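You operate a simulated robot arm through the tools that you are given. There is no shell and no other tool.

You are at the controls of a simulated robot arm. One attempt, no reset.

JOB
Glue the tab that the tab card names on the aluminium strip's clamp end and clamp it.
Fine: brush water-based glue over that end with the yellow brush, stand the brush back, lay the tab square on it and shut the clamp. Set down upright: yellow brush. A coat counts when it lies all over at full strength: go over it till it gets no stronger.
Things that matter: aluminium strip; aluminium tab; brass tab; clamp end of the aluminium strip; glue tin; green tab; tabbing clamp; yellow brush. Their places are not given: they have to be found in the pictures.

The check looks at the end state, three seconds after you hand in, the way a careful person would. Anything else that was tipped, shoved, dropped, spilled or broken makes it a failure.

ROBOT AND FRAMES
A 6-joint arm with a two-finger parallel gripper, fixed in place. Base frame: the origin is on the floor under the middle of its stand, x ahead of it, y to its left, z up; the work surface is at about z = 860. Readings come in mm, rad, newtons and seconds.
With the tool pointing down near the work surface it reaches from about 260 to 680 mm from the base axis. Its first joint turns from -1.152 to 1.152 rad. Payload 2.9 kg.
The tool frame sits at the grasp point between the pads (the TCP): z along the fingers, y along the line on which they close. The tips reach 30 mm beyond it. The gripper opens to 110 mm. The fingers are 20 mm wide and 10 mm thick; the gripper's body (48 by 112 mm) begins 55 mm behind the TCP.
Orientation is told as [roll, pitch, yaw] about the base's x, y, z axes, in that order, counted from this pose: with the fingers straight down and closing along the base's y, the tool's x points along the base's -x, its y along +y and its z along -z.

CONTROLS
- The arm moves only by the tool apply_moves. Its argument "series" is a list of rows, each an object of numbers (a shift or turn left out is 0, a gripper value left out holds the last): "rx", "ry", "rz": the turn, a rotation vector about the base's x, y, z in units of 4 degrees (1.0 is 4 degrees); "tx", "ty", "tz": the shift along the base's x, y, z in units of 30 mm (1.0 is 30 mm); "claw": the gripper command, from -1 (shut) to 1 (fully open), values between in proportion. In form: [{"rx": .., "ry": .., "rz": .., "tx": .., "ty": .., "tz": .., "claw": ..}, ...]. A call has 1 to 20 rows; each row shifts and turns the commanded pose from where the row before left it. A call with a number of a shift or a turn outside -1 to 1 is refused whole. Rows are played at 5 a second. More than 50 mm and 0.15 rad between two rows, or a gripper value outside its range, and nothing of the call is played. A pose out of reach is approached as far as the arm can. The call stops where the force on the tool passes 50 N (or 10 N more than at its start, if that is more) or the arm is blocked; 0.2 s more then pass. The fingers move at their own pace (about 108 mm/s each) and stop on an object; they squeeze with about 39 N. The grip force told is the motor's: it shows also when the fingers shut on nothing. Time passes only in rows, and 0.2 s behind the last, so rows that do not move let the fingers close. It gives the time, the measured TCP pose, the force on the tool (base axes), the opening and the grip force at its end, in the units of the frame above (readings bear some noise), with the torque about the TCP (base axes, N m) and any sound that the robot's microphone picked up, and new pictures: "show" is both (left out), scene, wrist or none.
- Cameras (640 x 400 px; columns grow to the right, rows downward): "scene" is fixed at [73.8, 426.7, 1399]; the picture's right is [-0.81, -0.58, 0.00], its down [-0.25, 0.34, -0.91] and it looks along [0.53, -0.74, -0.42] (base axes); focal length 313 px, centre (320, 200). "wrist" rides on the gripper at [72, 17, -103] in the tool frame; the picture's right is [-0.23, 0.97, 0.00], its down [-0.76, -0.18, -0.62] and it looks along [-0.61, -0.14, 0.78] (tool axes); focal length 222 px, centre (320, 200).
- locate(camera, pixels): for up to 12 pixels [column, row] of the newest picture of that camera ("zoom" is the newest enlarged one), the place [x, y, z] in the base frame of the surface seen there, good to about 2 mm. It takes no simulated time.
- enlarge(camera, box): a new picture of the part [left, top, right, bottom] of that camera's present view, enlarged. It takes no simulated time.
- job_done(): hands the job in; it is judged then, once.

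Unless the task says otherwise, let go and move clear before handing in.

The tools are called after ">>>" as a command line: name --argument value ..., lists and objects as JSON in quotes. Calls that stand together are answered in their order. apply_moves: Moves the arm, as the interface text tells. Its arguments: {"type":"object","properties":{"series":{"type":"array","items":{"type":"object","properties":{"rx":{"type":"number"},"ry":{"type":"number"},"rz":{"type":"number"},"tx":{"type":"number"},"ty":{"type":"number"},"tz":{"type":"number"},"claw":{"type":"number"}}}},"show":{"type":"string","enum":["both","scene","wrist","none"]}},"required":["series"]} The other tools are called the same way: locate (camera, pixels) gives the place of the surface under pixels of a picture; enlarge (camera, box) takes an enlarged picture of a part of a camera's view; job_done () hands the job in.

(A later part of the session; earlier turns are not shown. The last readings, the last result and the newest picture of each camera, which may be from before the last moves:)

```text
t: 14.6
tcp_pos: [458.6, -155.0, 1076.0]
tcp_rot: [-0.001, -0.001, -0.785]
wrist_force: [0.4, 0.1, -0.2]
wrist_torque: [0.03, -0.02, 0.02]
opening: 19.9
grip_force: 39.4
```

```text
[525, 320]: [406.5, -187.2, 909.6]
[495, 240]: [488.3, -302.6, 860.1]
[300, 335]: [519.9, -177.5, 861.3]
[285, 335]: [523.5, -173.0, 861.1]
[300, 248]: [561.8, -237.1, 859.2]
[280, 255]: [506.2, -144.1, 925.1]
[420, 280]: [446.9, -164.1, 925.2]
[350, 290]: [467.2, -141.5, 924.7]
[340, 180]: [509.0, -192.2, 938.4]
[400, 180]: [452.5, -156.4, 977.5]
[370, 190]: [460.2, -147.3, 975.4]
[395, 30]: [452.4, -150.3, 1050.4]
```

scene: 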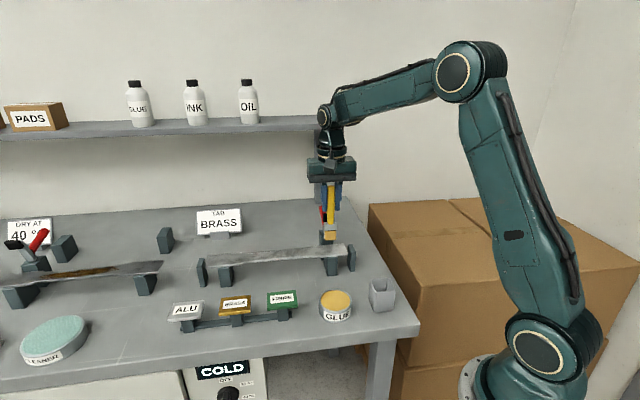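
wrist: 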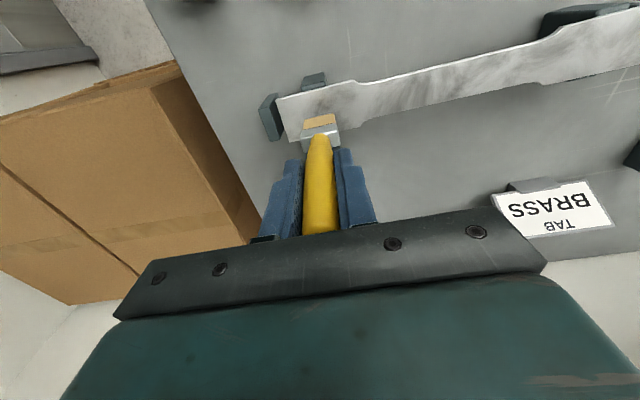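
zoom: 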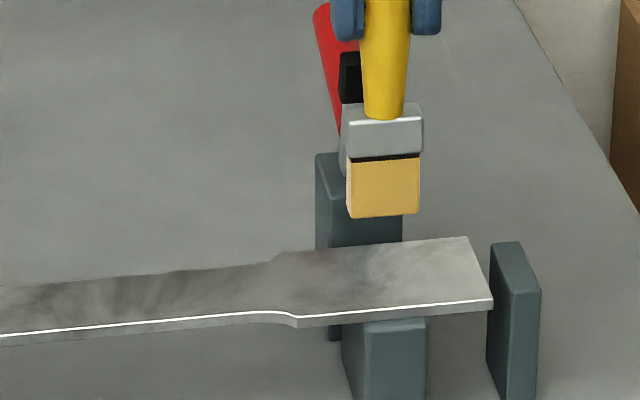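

The strip runs at 45°, and its wide clamp end is about 82×47 mm, centred near (462,-160). The clamp pad lines up with that centre. I'll lower the brush over the middle to just above contact (TCP z≈1042) and check force and pictures.

>>> apply_moves --series '[{"tx": 0.094, "ty": -0.094}, {"tz": -0.6}, {"tz": -0.53}, {}]' --show "both"

>>> enlarge --camera "scene" --box '[290, 205, 370, 280]'

```text
t: 15.6
tcp_pos: [464.4, -156.8, 1039.9]
tcp_rot: [-0.001, 0.001, -0.784]
wrist_force: [-0.5, -1.1, 1.1]
wrist_torque: [-0.06, -0.01, 0.01]
opening: 19.7
grip_force: 39.5
```

scene: 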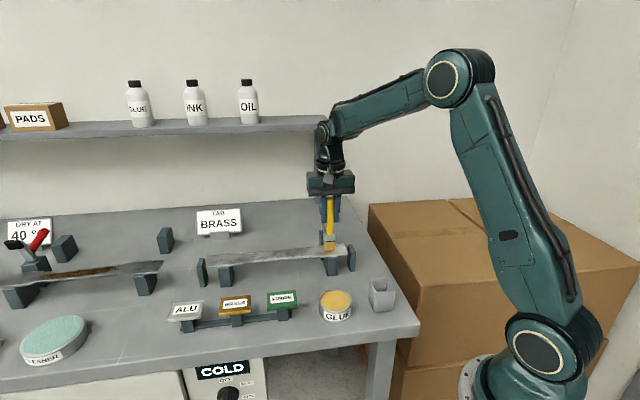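
wrist: 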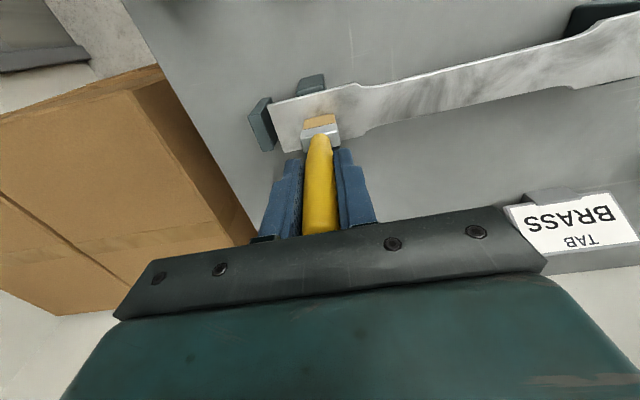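

```text
5.33 times, centred on (330, 242) of scene
```

zoom: 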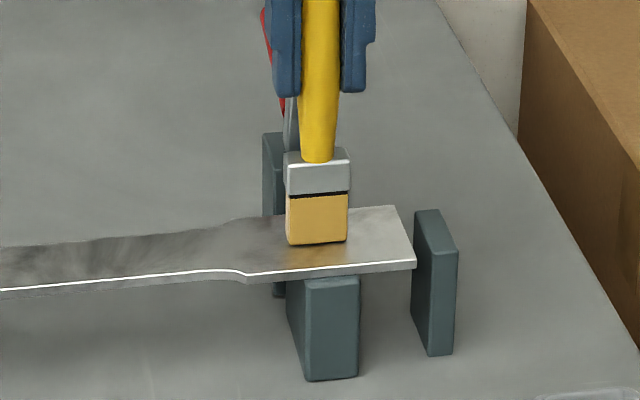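

Light contact (about 1 N) at TCP z≈1040, and glue is already showing at the bristle edge. I'll make gentle cross strokes in the middle lane and look at the result.

>>> apply_moves --series '[{"tx": -0.2, "ty": 0.2}, {"tx": -0.2, "ty": 0.2}, {"tx": 0.25, "ty": -0.25}, {"tx": 0.25, "ty": -0.25}, {"tx": 0.25, "ty": -0.25}, {"tx": -0.25, "ty": 0.25}, {"tx": -0.25, "ty": 0.25}, {"tx": -0.25, "ty": 0.25}, {}]' --show "both"

>>> enlarge --camera "scene" --box '[290, 205, 370, 280]'

>>> enlarge --camera "wrist" --box '[240, 60, 380, 160]'

```text
t: 17.6
tcp_pos: [451.6, -146.1, 1042.0]
tcp_rot: [0.0, 0.0, -0.784]
wrist_force: [0.1, -0.1, -1.0]
wrist_torque: [0.0, -0.04, -0.02]
opening: 20.1
grip_force: 39.1
```

scene: 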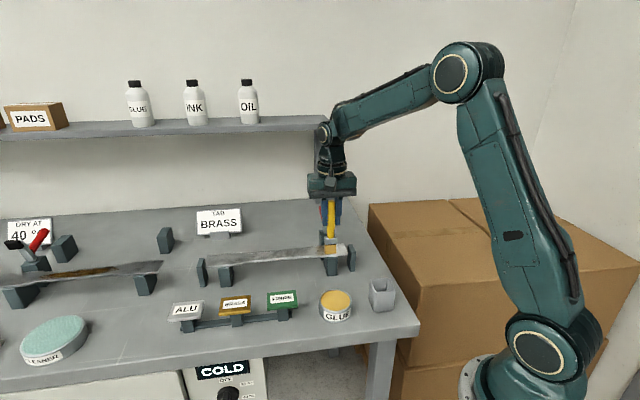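
wrist: 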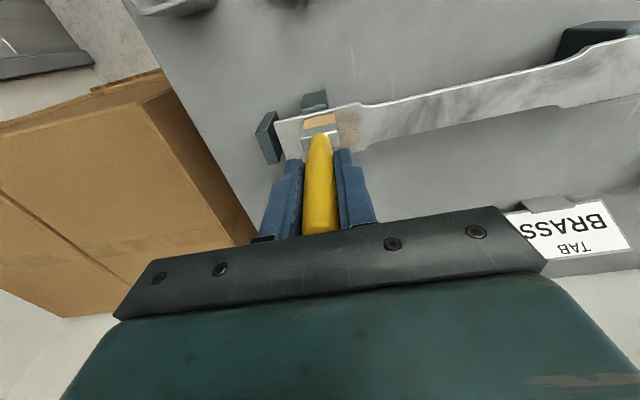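

```text
5.33 times, centred on (330, 242) of scene
```

zoom: 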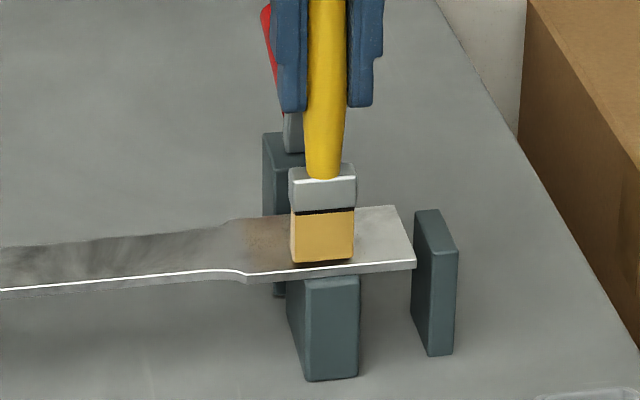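

```text
4.00 times, centred on (310, 110) of wrist
```

zoom: 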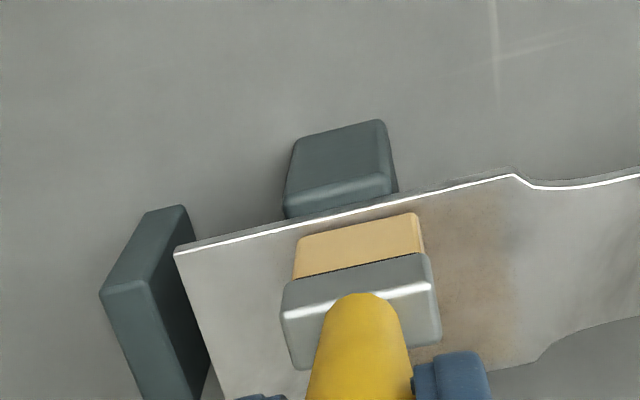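

A brownish coat now shows beside the brush (wrist zoom (465,300)), but the force is nearly zero. I'll lower 1 mm, check the force, and do several strokes in this lane.

>>> apply_moves --series '[{"tz": -0.035}, {"tx": 0.25, "ty": -0.25}, {"tx": 0.25, "ty": -0.25}, {"tx": 0.25, "ty": -0.25}, {}]' --show "both"

>>> enlarge --camera "scene" --box '[290, 205, 370, 280]'

>>> enlarge --camera "wrist" --box '[240, 60, 380, 160]'

```text
t: 18.8
tcp_pos: [472.9, -168.5, 1041.6]
tcp_rot: [0.0, 0.001, -0.785]
wrist_force: [-0.1, 0.3, 2.6]
wrist_torque: [0.02, 0.02, 0.0]
opening: 19.9
grip_force: 38.5
```

scene: 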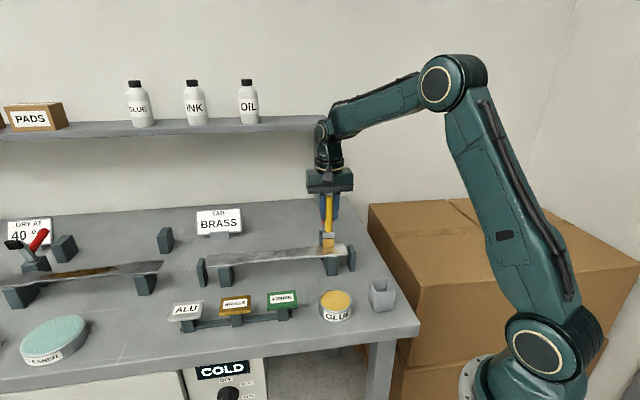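
wrist: 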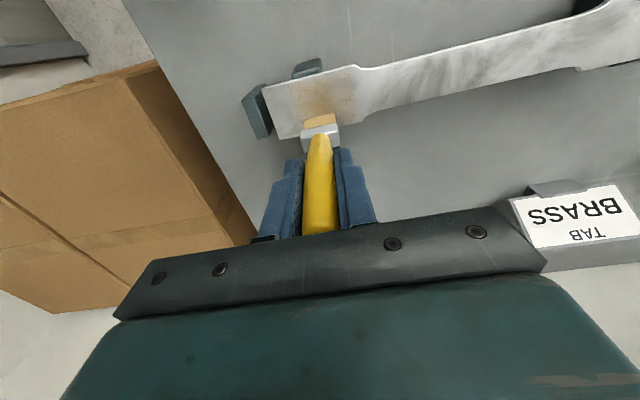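

```text
5.33 times, centred on (330, 242) of scene
```

zoom: 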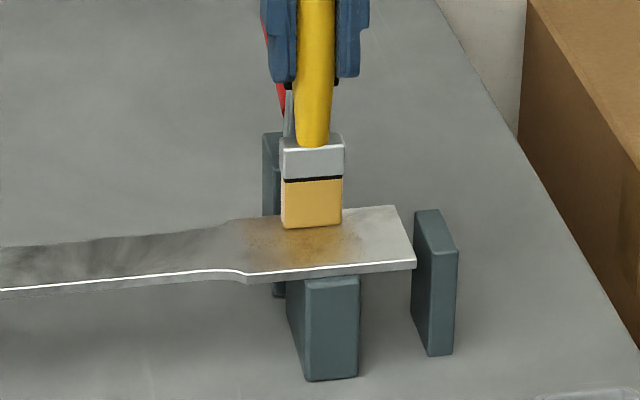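

```text
4.00 times, centred on (310, 110) of wrist
```

zoom: 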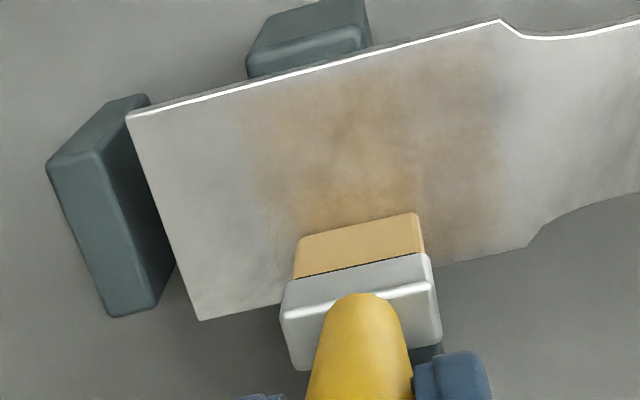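

The coat shows clearly now as a soft brown patch around wrist zoom (370,140), strongest in the middle, at about 2.6 N. I'll extend the strokes to the end-side lane and then the neck-side lane.

>>> apply_moves --series '[{"tx": -0.33, "ty": -0.33}, {"tx": -0.34, "ty": -0.34}, {"tx": -0.25, "ty": 0.25}, {"tx": -0.25, "ty": 0.25}, {"tx": -0.25, "ty": 0.25}, {"tx": 0.25, "ty": -0.25}, {"tx": 0.25, "ty": -0.25}, {"tx": 0.25, "ty": -0.25}, {"tx": -0.25, "ty": 0.25}, {"tx": -0.25, "ty": 0.25}, {"tx": -0.25, "ty": 0.25}, {"tx": 0.32, "ty": 0.32}, {"tx": 0.32, "ty": 0.32}, {"tx": 0.32, "ty": 0.32}, {"tx": 0.32, "ty": 0.32}, {}]' --show "both"

>>> enlarge --camera "scene" --box '[290, 205, 370, 280]'

>>> enlarge --camera "wrist" --box '[220, 60, 380, 180]'

```text
t: 22.2
tcp_pos: [468.5, -127.4, 1039.6]
tcp_rot: [-0.001, -0.001, -0.785]
wrist_force: [-2.7, -2.6, 10.5]
wrist_torque: [-0.19, 0.24, 0.0]
opening: 19.7
grip_force: 38.6
```

scene: 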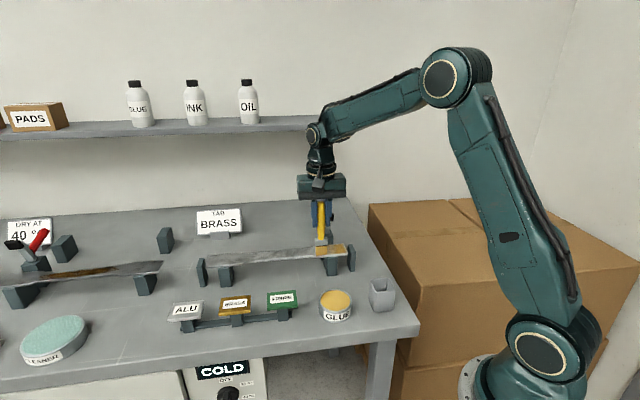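
wrist: 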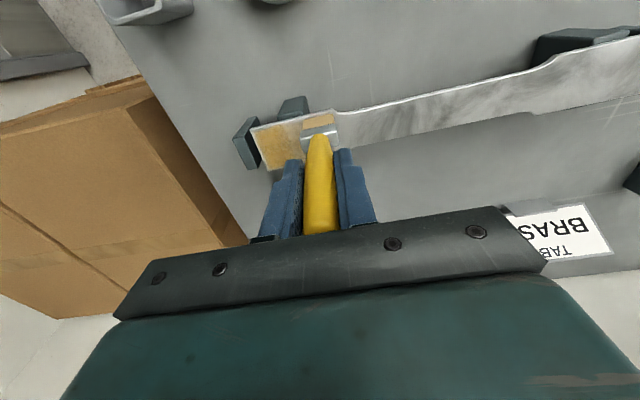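

```text
5.33 times, centred on (330, 242) of scene
```

zoom: 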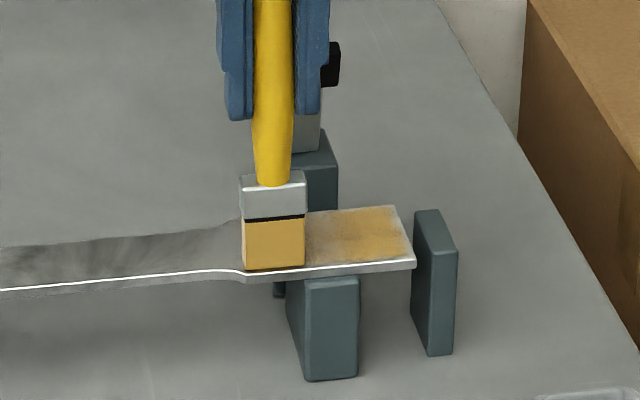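

```text
3.33 times, centred on (300, 120) of wrist
```

zoom: 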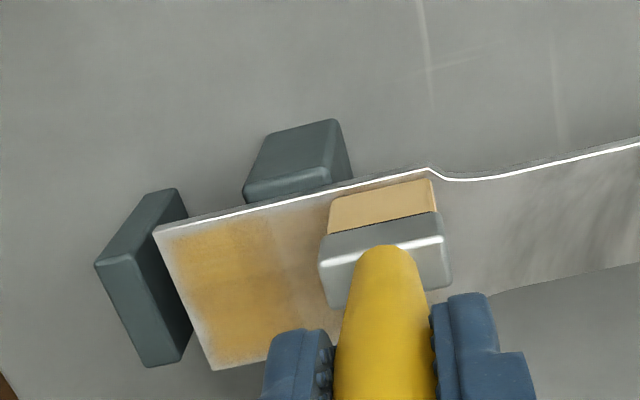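

The end-side third is strongly coated now (wrist zoom (235,280)), and the strip hasn't moved; the press force of 10 N is more than needed. I'll ease up 0.7 mm and stroke the neck-side lane, reaching a touch further at both edges.

>>> apply_moves --series '[{"tz": -0.0, "tx": -0.03, "ty": 0.03}, {"tz": 0.023}, {"tx": 0.27, "ty": -0.27}, {"tx": 0.27, "ty": -0.27}, {"tx": 0.27, "ty": -0.27}, {"tx": -0.27, "ty": 0.27}, {"tx": -0.27, "ty": 0.27}, {"tx": -0.27, "ty": 0.27}, {"tx": 0.27, "ty": -0.27}, {"tx": 0.27, "ty": -0.27}, {"tx": 0.27, "ty": -0.27}, {"tx": -0.27, "ty": 0.27}, {"tx": -0.27, "ty": 0.27}, {"tx": -0.27, "ty": 0.27}, {}]' --show "both"

>>> enlarge --camera "scene" --box '[290, 205, 370, 280]'

>>> enlarge --camera "wrist" --box '[220, 60, 380, 180]'

```text
t: 25.4
tcp_pos: [468.6, -125.3, 1041.7]
tcp_rot: [-0.001, -0.001, -0.784]
wrist_force: [0.0, 0.0, -0.3]
wrist_torque: [-0.03, -0.01, 0.05]
opening: 19.8
grip_force: 39.1
```

scene: 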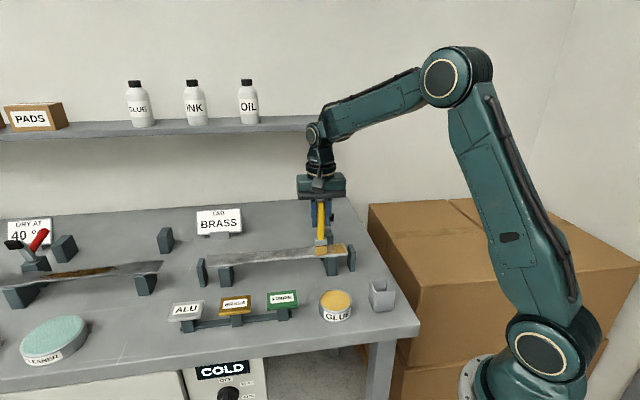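
wrist: 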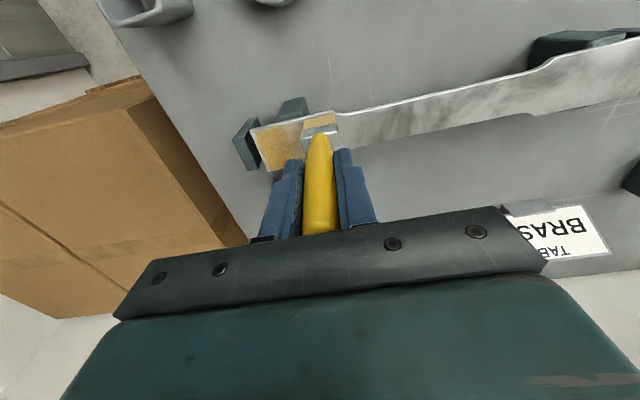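

```text
5.33 times, centred on (330, 242) of scene
```

zoom: 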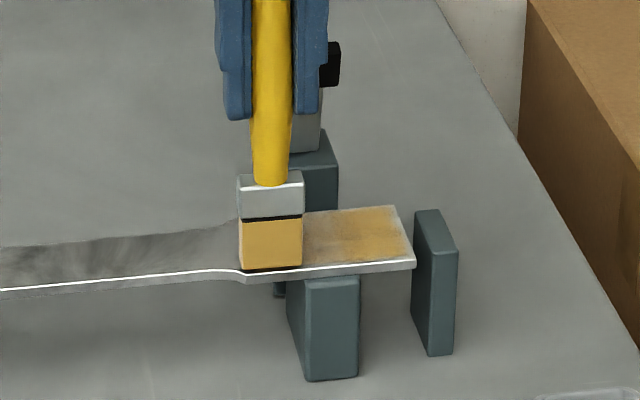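

```text
3.33 times, centred on (300, 120) of wrist
```

zoom: 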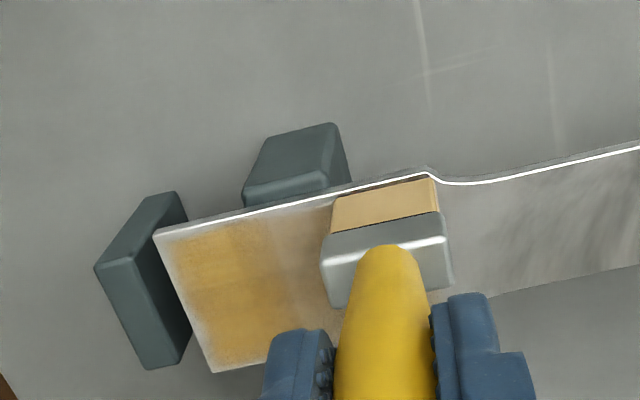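

There is a dark gap under the bristles and zero force, so the brush was just off the surface. I'll lower 1.2 mm and repeat the neck-side strokes.

>>> apply_moves --series '[{"tz": -0.04}, {"tx": 0.27, "ty": -0.27}, {"tx": 0.27, "ty": -0.27}, {"tx": 0.27, "ty": -0.27}, {"tx": -0.27, "ty": 0.27}, {"tx": -0.27, "ty": 0.27}, {"tx": -0.27, "ty": 0.27}, {"tx": 0.27, "ty": -0.27}, {"tx": 0.27, "ty": -0.27}, {"tx": 0.27, "ty": -0.27}, {}]' --show "both"

>>> enlarge --camera "scene" --box '[290, 205, 370, 280]'

>>> enlarge --camera "wrist" --box '[220, 60, 380, 180]'

```text
t: 27.8
tcp_pos: [493.1, -150.2, 1040.1]
tcp_rot: [0.001, 0.0, -0.785]
wrist_force: [-1.7, 1.0, 5.5]
wrist_torque: [0.14, 0.14, -0.01]
opening: 19.8
grip_force: 39.1
```

scene: 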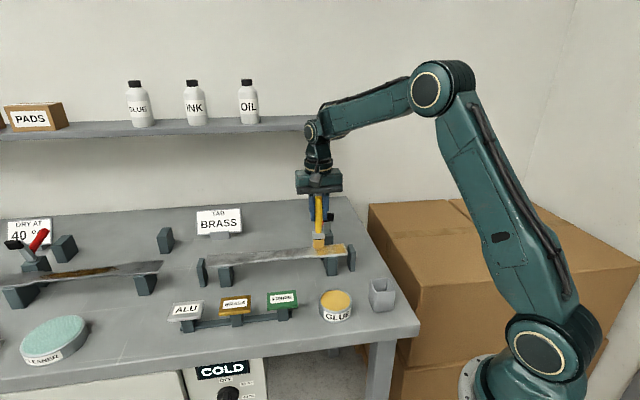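
wrist: 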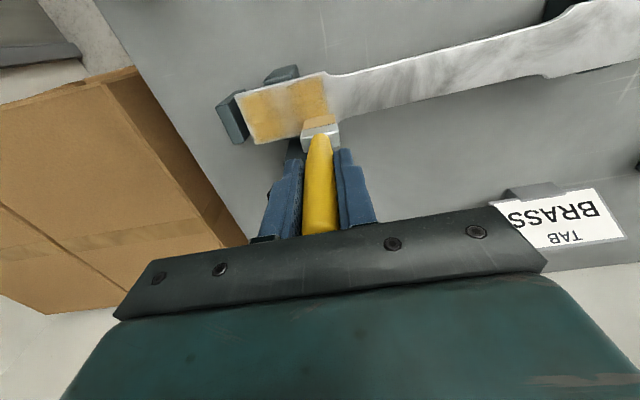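

```text
5.33 times, centred on (330, 242) of scene
```

zoom: 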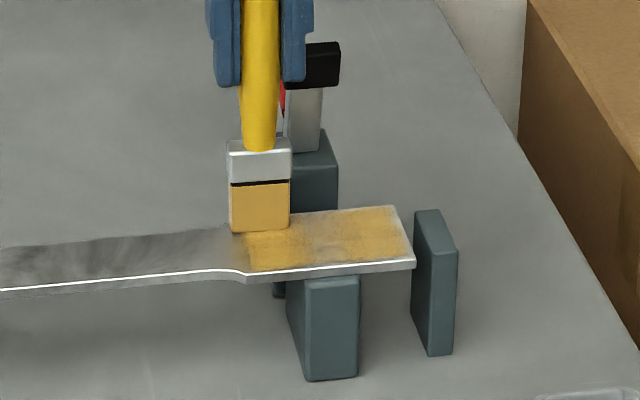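

```text
3.33 times, centred on (300, 120) of wrist
```

zoom: 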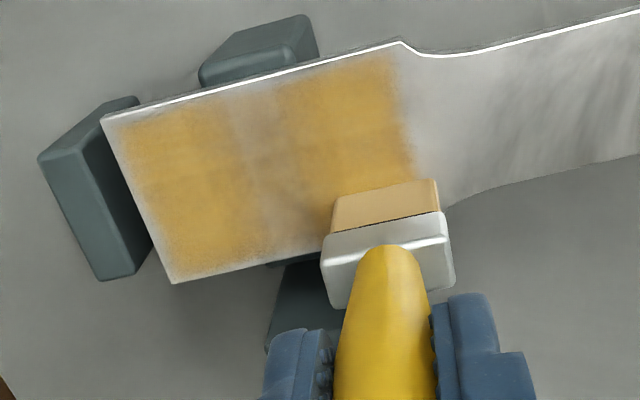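

The coat is strong on the end and neck thirds, with a paler band in the middle (wrist zoom (260,170)) and thin pale rims at the end and front edges. I'll re-stroke the middle lane, then the end lane shifted 3 mm outward.

>>> apply_moves --series '[{"tx": -0.27, "ty": 0.27}, {"tx": -0.27, "ty": 0.27}, {"tx": -0.28, "ty": 0.28}, {"tx": -0.325, "ty": -0.325}, {"tx": -0.325, "ty": -0.325}, {"tx": 0.27, "ty": -0.27}, {"tx": 0.27, "ty": -0.27}, {"tx": 0.27, "ty": -0.27}, {"tx": -0.27, "ty": 0.27}, {"tx": -0.27, "ty": 0.27}, {"tx": -0.27, "ty": 0.27}, {"tx": 0.27, "ty": -0.27}, {"tx": 0.27, "ty": -0.27}, {"tx": 0.27, "ty": -0.27}, {"tx": -0.27, "ty": 0.27}, {"tx": -0.27, "ty": 0.27}, {"tx": -0.27, "ty": 0.27}, {}]' --show "both"

>>> enlarge --camera "scene" --box '[290, 205, 370, 280]'

>>> enlarge --camera "wrist" --box '[220, 60, 380, 180]'

```text
t: 31.6
tcp_pos: [448.7, -145.7, 1040.4]
tcp_rot: [0.0, -0.002, -0.788]
wrist_force: [1.8, -2.5, 7.6]
wrist_torque: [-0.25, -0.26, 0.0]
opening: 19.8
grip_force: 39.5
```

scene: 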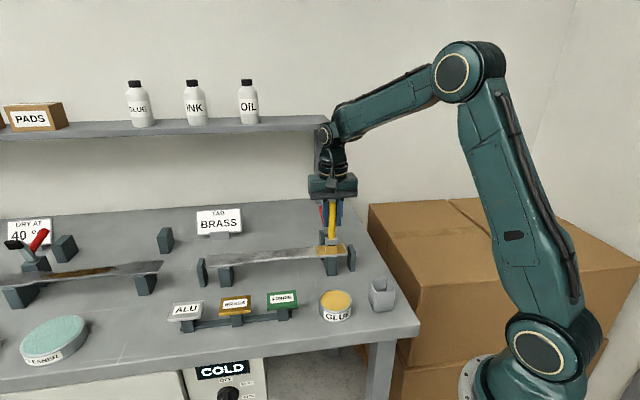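
wrist: 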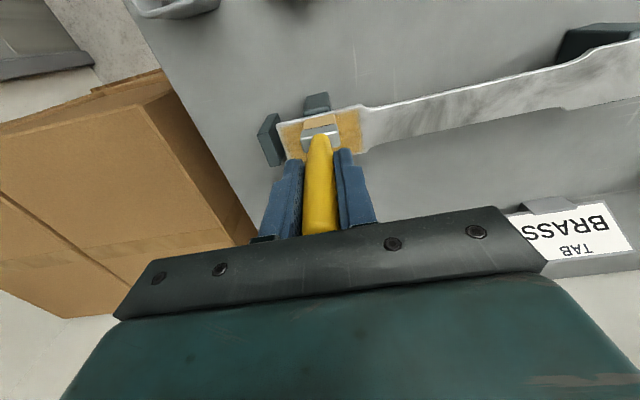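

```text
5.33 times, centred on (330, 242) of scene
```

zoom: 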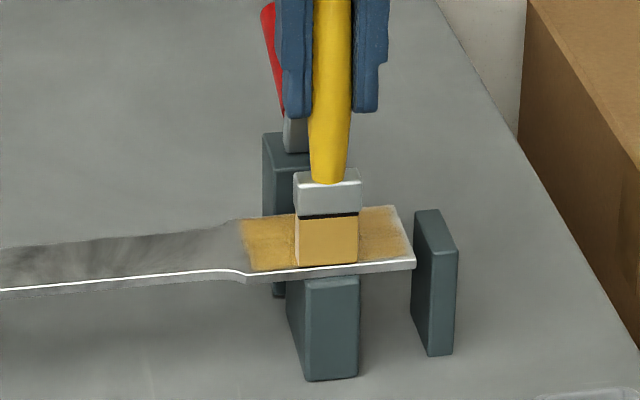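

```text
3.33 times, centred on (300, 120) of wrist
```

zoom: 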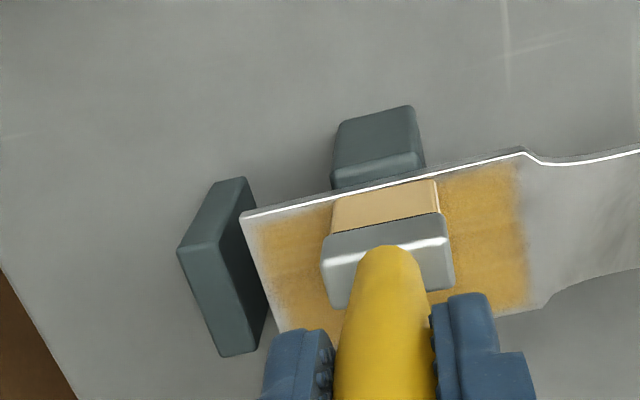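

The middle now matches the rest. Next I'll do the end lane moved outward by 3 mm, then lift and shift aside to inspect the whole coat.

>>> apply_moves --series '[{"tx": -0.355, "ty": -0.355}, {"tx": -0.355, "ty": -0.355}, {"tx": -0.03, "ty": 0.03}, {"tx": 0.28, "ty": -0.28}, {"tx": 0.28, "ty": -0.28}, {"tx": 0.28, "ty": -0.28}, {"tx": -0.28, "ty": 0.28}, {"tx": -0.28, "ty": 0.28}, {"tx": -0.28, "ty": 0.28}, {"tx": 0.28, "ty": -0.28}, {"tx": 0.28, "ty": -0.28}, {"tx": 0.28, "ty": -0.28}, {"tz": 0.5}, {"tz": 0.6}, {"tx": 0.7, "ty": 0.7}, {"tx": 0.7, "ty": 0.7}, {}]' --show "both"

>>> enlarge --camera "scene" --box '[300, 225, 360, 275]'

>>> enlarge --camera "wrist" --box '[180, 50, 360, 180]'

```text
t: 35.2
tcp_pos: [492.4, -150.3, 1074.0]
tcp_rot: [0.001, -0.001, -0.786]
wrist_force: [0.4, -0.4, -0.4]
wrist_torque: [0.02, -0.02, 0.05]
opening: 19.8
grip_force: 39.2
```

scene: 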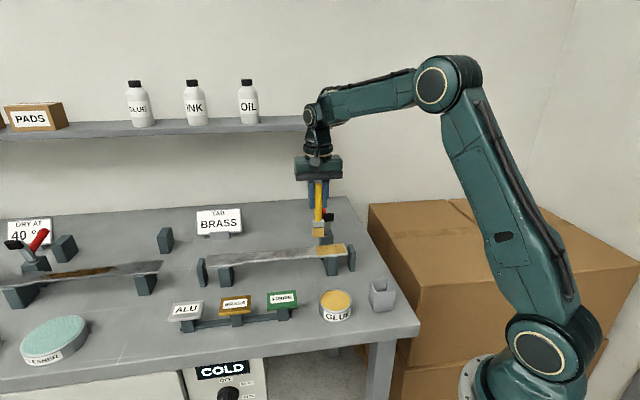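
wrist: 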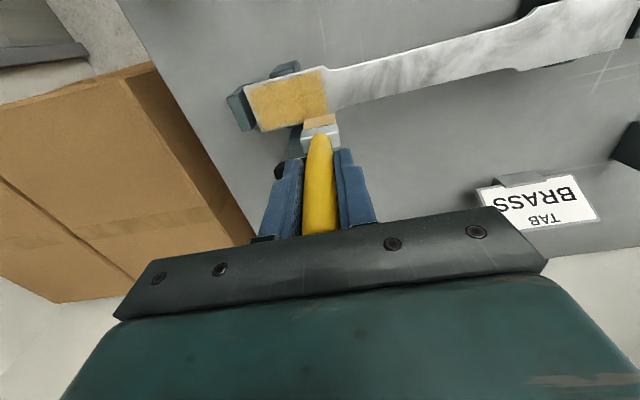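

```text
8.00 times, centred on (330, 250) of scene
```

zoom: 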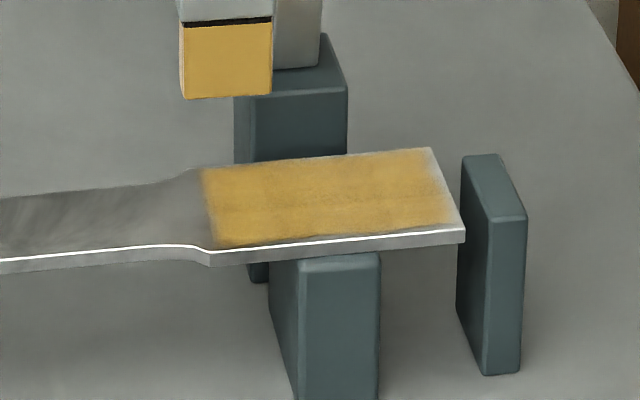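

```text
3.08 times, centred on (270, 115) of wrist
```

zoom: 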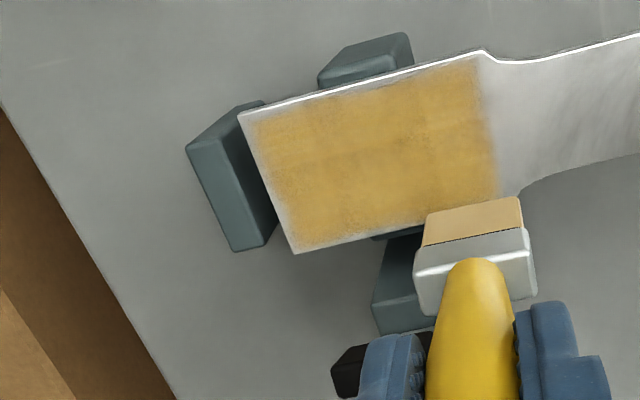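

The coat covers the end evenly, with only narrow pale rims at the outer edges (zoom (265,165)). I'll go over it all again with a zigzag and compare to see whether it still strengthens.

>>> apply_moves --series '[{"tz": -0.6}, {"tz": -0.5}, {"tx": -0.28, "ty": 0.28}, {"tx": -0.28, "ty": 0.28}, {"tx": -0.29, "ty": 0.29}, {"tx": -0.354, "ty": -0.354}, {"tx": 0.28, "ty": -0.28}, {"tx": 0.28, "ty": -0.28}, {"tx": 0.28, "ty": -0.28}, {"tx": -0.354, "ty": -0.354}, {"tx": -0.28, "ty": 0.28}, {"tx": -0.28, "ty": 0.28}, {"tx": -0.28, "ty": 0.28}, {"tx": -0.354, "ty": -0.354}, {"tx": 0.28, "ty": -0.28}, {"tx": 0.28, "ty": -0.28}, {"tx": 0.28, "ty": -0.28}, {"tx": -0.354, "ty": -0.354}]' --show "none"

>>> apply_moves --series '[{"tx": -0.28, "ty": 0.28}, {"tx": -0.28, "ty": 0.28}, {"tx": -0.28, "ty": 0.28}, {"tx": 0.35, "ty": 0.35}, {"tx": 0.35, "ty": 0.35}, {"tx": 0.35, "ty": 0.35}, {"tx": 0.35, "ty": 0.35}, {"tx": 0.28, "ty": -0.28}, {"tx": 0.28, "ty": -0.28}, {"tx": 0.28, "ty": -0.28}, {"tz": 0.5}, {"tz": 0.6}, {}]' --show "both"

>>> enlarge --camera "scene" --box '[300, 225, 360, 275]'

>>> enlarge --camera "wrist" --box '[180, 50, 360, 180]'

```text
t: 39.0
tcp_pos: [451.6, -191.4, 1040.1]
tcp_rot: [0.0, 0.001, -0.785]
wrist_force: [0.9, 0.0, 1.9]
wrist_torque: [-0.01, -0.04, 0.02]
opening: 19.6
grip_force: 38.9
```

```text
t: 41.8
tcp_pos: [491.4, -150.3, 1072.9]
tcp_rot: [0.0, -0.001, -0.785]
wrist_force: [-0.3, -0.6, -0.3]
wrist_torque: [0.0, 0.02, 0.03]
opening: 19.9
grip_force: 38.8
```

scene: 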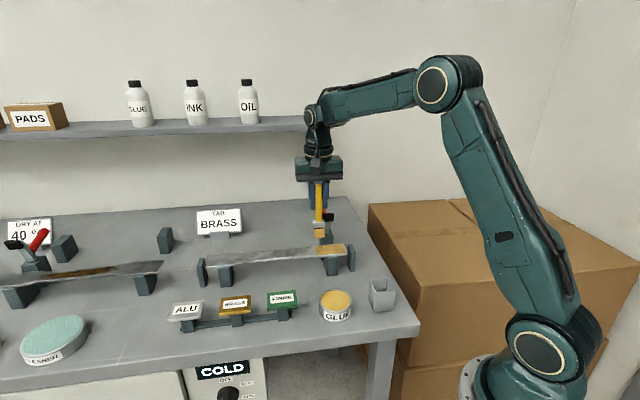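
wrist: 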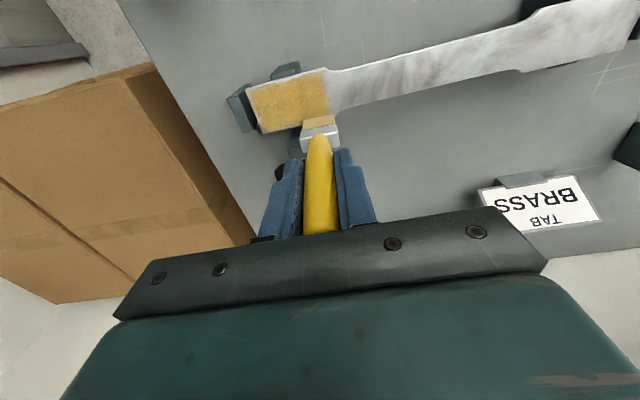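

```text
8.00 times, centred on (330, 250) of scene
```

zoom: 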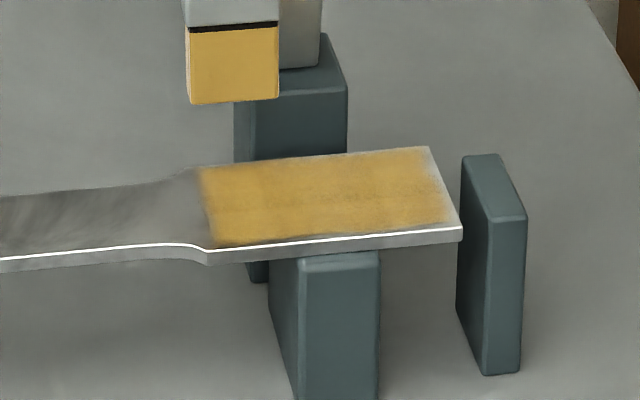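

```text
3.08 times, centred on (270, 115) of wrist
```

zoom: 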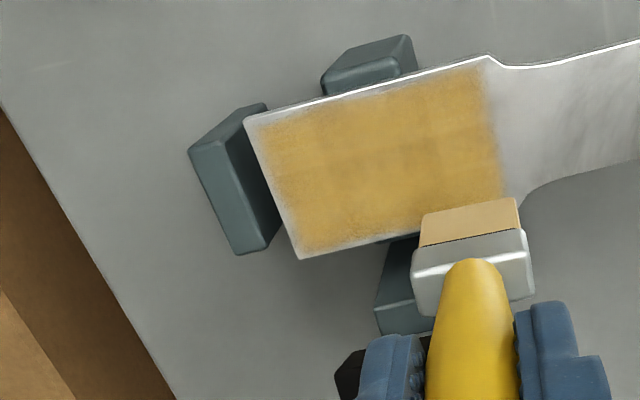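

The coat looks the same as before this pass, so it appears saturated; only a pale rim at the very end (zoom (272,190)) remains. I'll run light strokes further out along that end edge to see whether the rim can be coated.

>>> apply_moves --series '[{"tx": -0.76, "ty": -0.76}, {"tx": -0.76, "ty": -0.76}, {"tz": -0.6}, {"tz": -0.48}, {"tx": -0.28, "ty": 0.28}, {"tx": -0.28, "ty": 0.28}, {"tx": -0.3, "ty": 0.3}, {"tx": 0.28, "ty": -0.28}, {"tx": 0.28, "ty": -0.28}, {"tx": 0.3, "ty": -0.3}, {"tx": -0.28, "ty": 0.28}, {"tx": -0.28, "ty": 0.28}, {"tx": -0.3, "ty": 0.3}, {}]' --show "scene"

>>> enlarge --camera "scene" --box '[300, 225, 360, 275]'

>>> apply_moves --series '[{"tx": 0.28, "ty": -0.28}, {"tx": 0.28, "ty": -0.28}, {"tx": 0.3, "ty": -0.3}, {"tz": 0.5}, {"tz": 0.58}, {"tx": 0.76, "ty": 0.76}, {"tx": 0.76, "ty": 0.76}, {}]' --show "both"

>>> enlarge --camera "scene" --box '[300, 225, 360, 275]'

>>> enlarge --camera "wrist" --box '[220, 55, 350, 150]'

```text
t: 44.8
tcp_pos: [420.8, -168.8, 1041.7]
tcp_rot: [0.001, -0.001, -0.786]
wrist_force: [-0.7, -0.2, -0.4]
wrist_torque: [-0.02, 0.03, 0.0]
opening: 20.0
grip_force: 38.7
```

scene: 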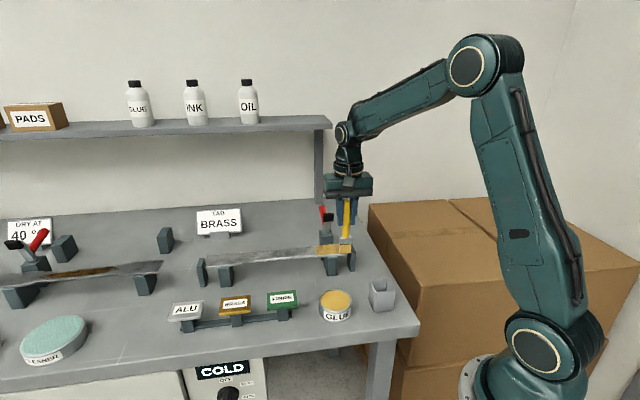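

```text
8.00 times, centred on (330, 250) of scene
```

zoom: 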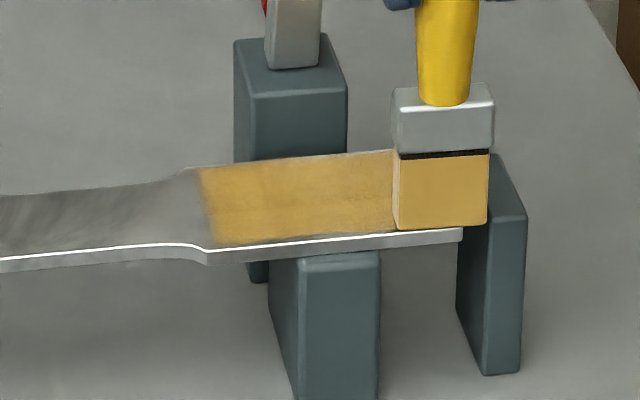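

```text
t: 46.6
tcp_pos: [492.8, -151.8, 1071.3]
tcp_rot: [0.0, 0.002, -0.784]
wrist_force: [0.5, -0.3, -0.4]
wrist_torque: [-0.01, -0.01, -0.03]
opening: 20.1
grip_force: 38.6
```

scene: 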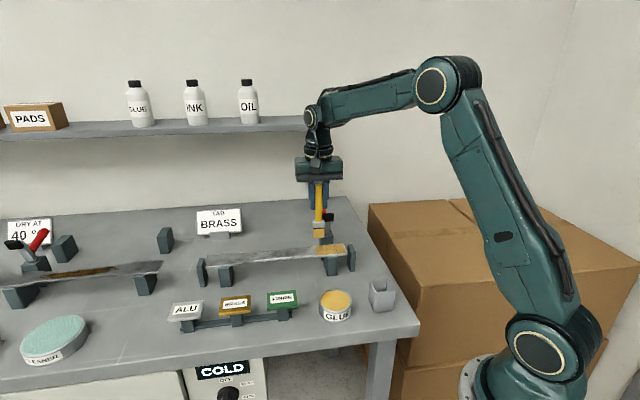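
wrist: 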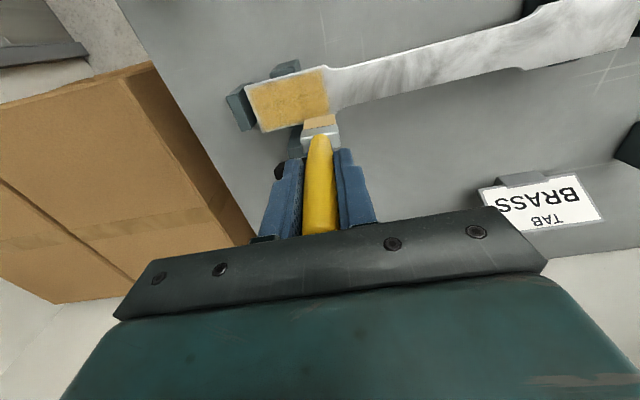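

```text
8.00 times, centred on (330, 250) of scene
```

zoom: 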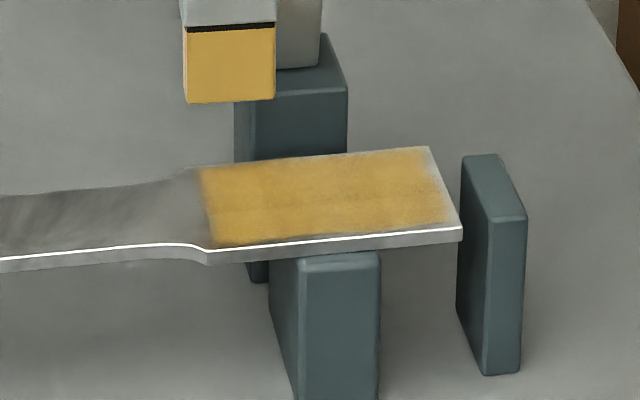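

```text
4.21 times, centred on (285, 102) of wrist
```

zoom: 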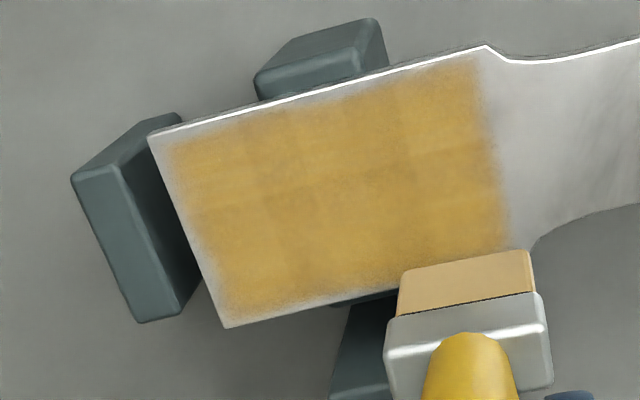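

Even with the brush overhanging the end the rim did not change, so the coat patch has its own soft border. Faint blocks of unequal strength remain (wrist zoom (330,185) vs (225,200)), so I'll re-dip lightly and go over everything again.

>>> apply_moves --series '[{"tx": -0.698, "ty": 0.603}, {"tx": -0.698, "ty": 0.603}, {"tx": -0.698, "ty": 0.603}, {"tx": -0.698, "ty": 0.603}, {"tx": -0.698, "ty": 0.603}, {"tx": -0.698, "ty": 0.604}, {"tz": -0.9}, {"tz": -0.8}, {"tz": -0.4}, {"tz": -0.13}, {}]' --show "both"

>>> enlarge --camera "scene" --box '[300, 240, 380, 320]'

```text
t: 49.0
tcp_pos: [368.7, -40.9, 1005.3]
tcp_rot: [0.003, -0.002, -0.787]
wrist_force: [-1.5, 2.1, 13.1]
wrist_torque: [0.13, 0.23, 0.02]
opening: 19.7
grip_force: 38.5
```

scene: 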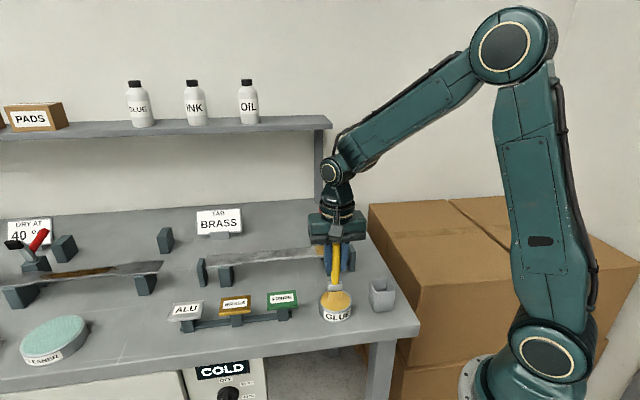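
wrist: 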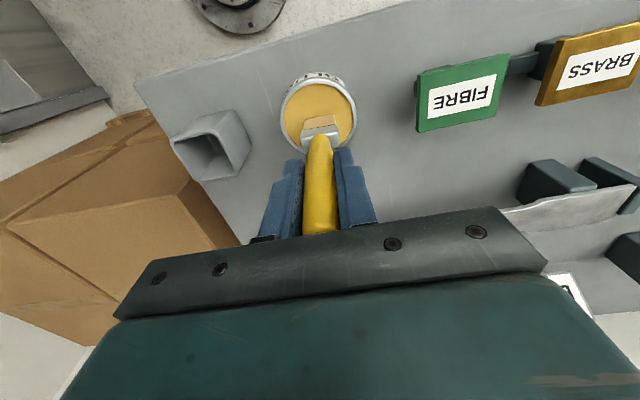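

```text
5.00 times, centred on (340, 280) of scene
```

zoom: 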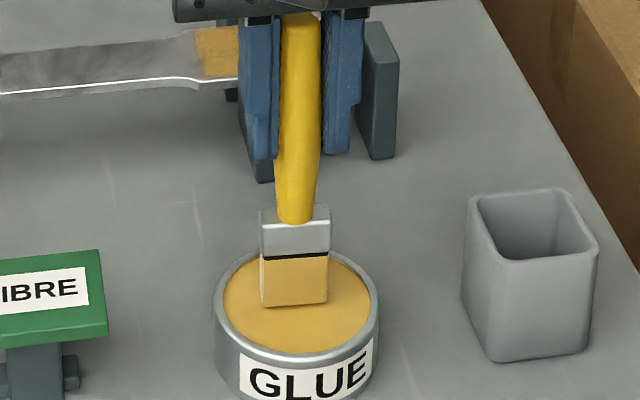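

Contact again at about 13 N, so the brush is freshly loaded. I'll lift, return to the neck-side lane, and lower to touch.

>>> apply_moves --series '[{"tz": 0.2}, {"tz": 0.6}, {"tz": 0.8}, {"tz": 0.63}, {"tx": 0.698, "ty": -0.603}, {"tx": 0.698, "ty": -0.603}, {"tx": 0.698, "ty": -0.603}, {"tx": 0.698, "ty": -0.603}, {"tx": 0.698, "ty": -0.603}, {"tx": 0.698, "ty": -0.604}, {"tz": -0.6}, {"tz": -0.5}, {}]' --show "both"

>>> enlarge --camera "scene" --box '[290, 215, 360, 275]'

```text
t: 51.8
tcp_pos: [492.5, -152.0, 1040.6]
tcp_rot: [-0.001, 0.0, -0.785]
wrist_force: [0.3, 0.3, -0.6]
wrist_torque: [-0.01, -0.01, -0.03]
opening: 19.8
grip_force: 39.3
```

scene: 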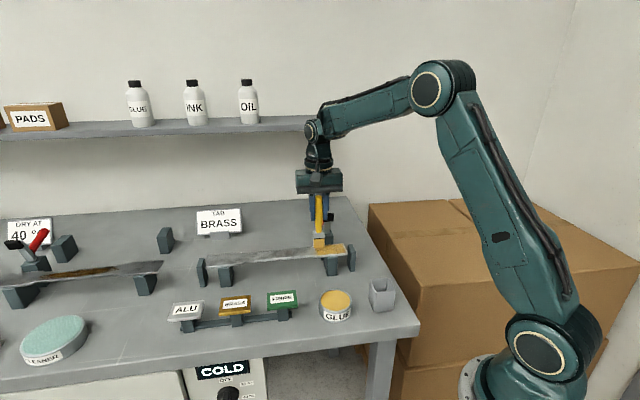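
wrist: 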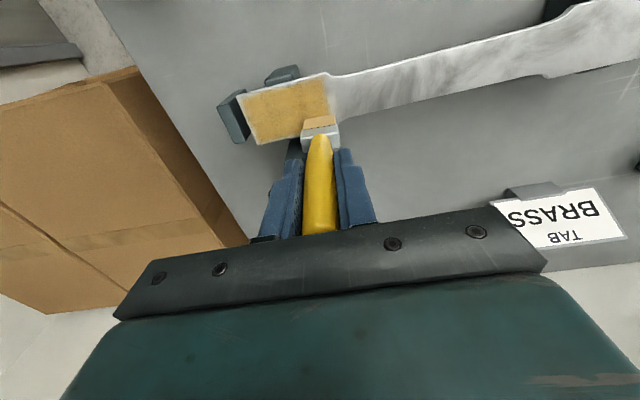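

```text
6.67 times, centred on (325, 245) of scene
```

zoom: 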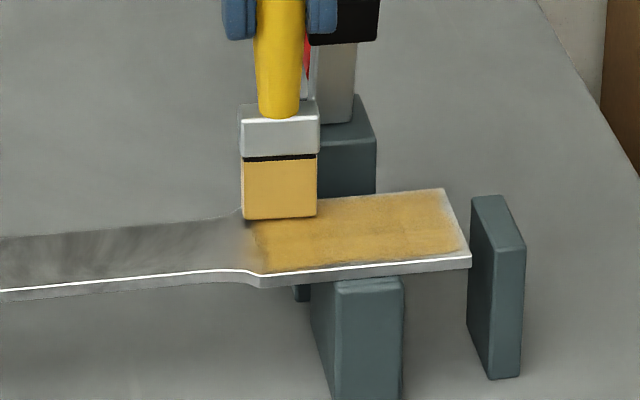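

No contact here at this height, because the brush slid slightly more in the second dip. I'll step down 0.6 mm at a time until I feel 1–3 N.

>>> apply_moves --series '[{"tz": -0.02}, {}]' --show "none"

>>> apply_moves --series '[{"tz": -0.02}, {}]' --show "none"

```text
t: 52.4
tcp_pos: [492.9, -149.5, 1040.9]
tcp_rot: [-0.001, 0.0, -0.786]
wrist_force: [0.3, 0.4, -0.4]
wrist_torque: [0.0, 0.0, -0.01]
opening: 19.9
grip_force: 39.2
```

```text
t: 53.0
tcp_pos: [492.1, -150.1, 1039.6]
tcp_rot: [-0.001, 0.0, -0.785]
wrist_force: [0.3, 0.1, -0.2]
wrist_torque: [-0.01, 0.0, 0.02]
opening: 19.8
grip_force: 38.7
```

>>> apply_moves --series '[{"tz": -0.02}, {}]' --show "none"

>>> apply_moves --series '[{"tz": -0.02}, {}]' --show "none"

```text
t: 53.6
tcp_pos: [492.8, -150.9, 1039.8]
tcp_rot: [-0.001, -0.002, -0.786]
wrist_force: [-0.7, -1.1, 5.4]
wrist_torque: [-0.1, 0.07, -0.03]
opening: 20.2
grip_force: 39.6
```

```text
t: 54.2
tcp_pos: [492.9, -150.9, 1038.9]
tcp_rot: [0.003, -0.001, -0.784]
wrist_force: [-3.5, -1.1, 16.9]
wrist_torque: [-0.03, 0.16, 0.01]
opening: 19.7
grip_force: 39.4
```

Contact begins at commanded z≈1038.4; I'll back off slightly to about 4–5 N and run two full zigzag passes over the whole end.

>>> apply_moves --series '[{"tz": 0.02}, {"tx": -0.28, "ty": 0.28}, {"tx": -0.28, "ty": 0.28}, {"tx": -0.28, "ty": 0.28}, {"tx": -0.354, "ty": -0.354}, {"tx": 0.28, "ty": -0.28}, {"tx": 0.28, "ty": -0.28}, {"tx": 0.28, "ty": -0.28}, {"tx": -0.354, "ty": -0.354}, {"tx": -0.28, "ty": 0.28}, {"tx": -0.28, "ty": 0.28}, {"tx": -0.28, "ty": 0.28}, {"tx": -0.354, "ty": -0.354}, {"tx": 0.28, "ty": -0.28}, {"tx": 0.28, "ty": -0.28}, {"tx": 0.28, "ty": -0.28}, {"tx": -0.354, "ty": -0.354}, {}]' --show "none"

>>> apply_moves --series '[{"tx": -0.28, "ty": 0.28}, {"tx": -0.28, "ty": 0.28}, {"tx": -0.28, "ty": 0.28}, {"tx": 0.28, "ty": -0.28}, {"tx": 0.28, "ty": -0.28}, {"tx": 0.28, "ty": -0.28}, {"tx": 0.354, "ty": 0.354}, {"tx": -0.28, "ty": 0.28}, {"tx": -0.28, "ty": 0.28}, {"tx": -0.28, "ty": 0.28}, {"tx": 0.354, "ty": 0.354}, {"tx": 0.28, "ty": -0.28}, {"tx": 0.28, "ty": -0.28}, {"tx": 0.28, "ty": -0.28}, {}]' --show "scene"

>>> enlarge --camera "scene" --box '[290, 215, 360, 275]'

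```text
t: 58.0
tcp_pos: [450.8, -192.8, 1037.7]
tcp_rot: [0.001, -0.004, -0.786]
wrist_force: [6.9, 1.0, 19.8]
wrist_torque: [0.01, -0.79, 0.01]
opening: 20.1
grip_force: 39.1
```

```text
t: 61.2
tcp_pos: [471.2, -172.4, 1039.6]
tcp_rot: [0.001, 0.002, -0.785]
wrist_force: [0.2, 0.3, 0.2]
wrist_torque: [-0.04, 0.02, -0.02]
opening: 20.0
grip_force: 38.7
```

scene: 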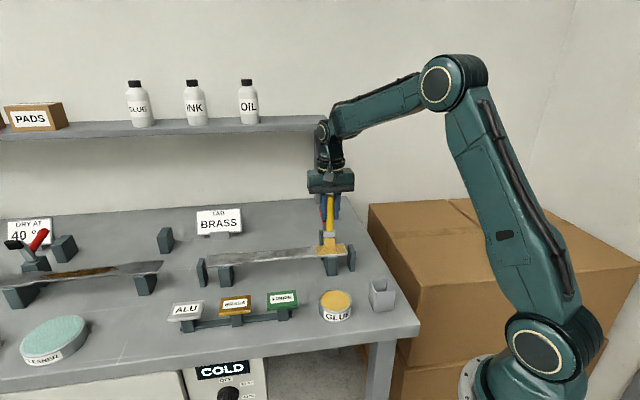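

```text
6.67 times, centred on (325, 245) of scene
```

zoom: 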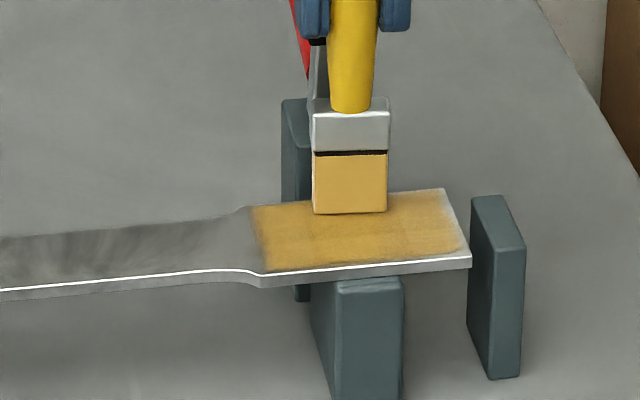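

The strip hasn't shifted (end corner still at zoom (471,265)), and the coat is deeper; here the brush is only just touching. I'll step down for contact and stroke the middle and neck lanes once more.

>>> apply_moves --series '[{"tz": -0.02}, {}]' --show "none"

>>> apply_moves --series '[{"tz": -0.015}, {}]' --show "none"

```text
t: 61.8
tcp_pos: [473.0, -170.8, 1039.0]
tcp_rot: [0.0, 0.0, -0.785]
wrist_force: [0.6, 0.8, 0.3]
wrist_torque: [0.0, -0.01, 0.01]
opening: 20.2
grip_force: 38.4
```

```text
t: 62.4
tcp_pos: [472.9, -170.5, 1038.2]
tcp_rot: [0.0, 0.001, -0.785]
wrist_force: [0.3, 0.0, 1.9]
wrist_torque: [-0.04, 0.02, -0.02]
opening: 19.9
grip_force: 39.0
```

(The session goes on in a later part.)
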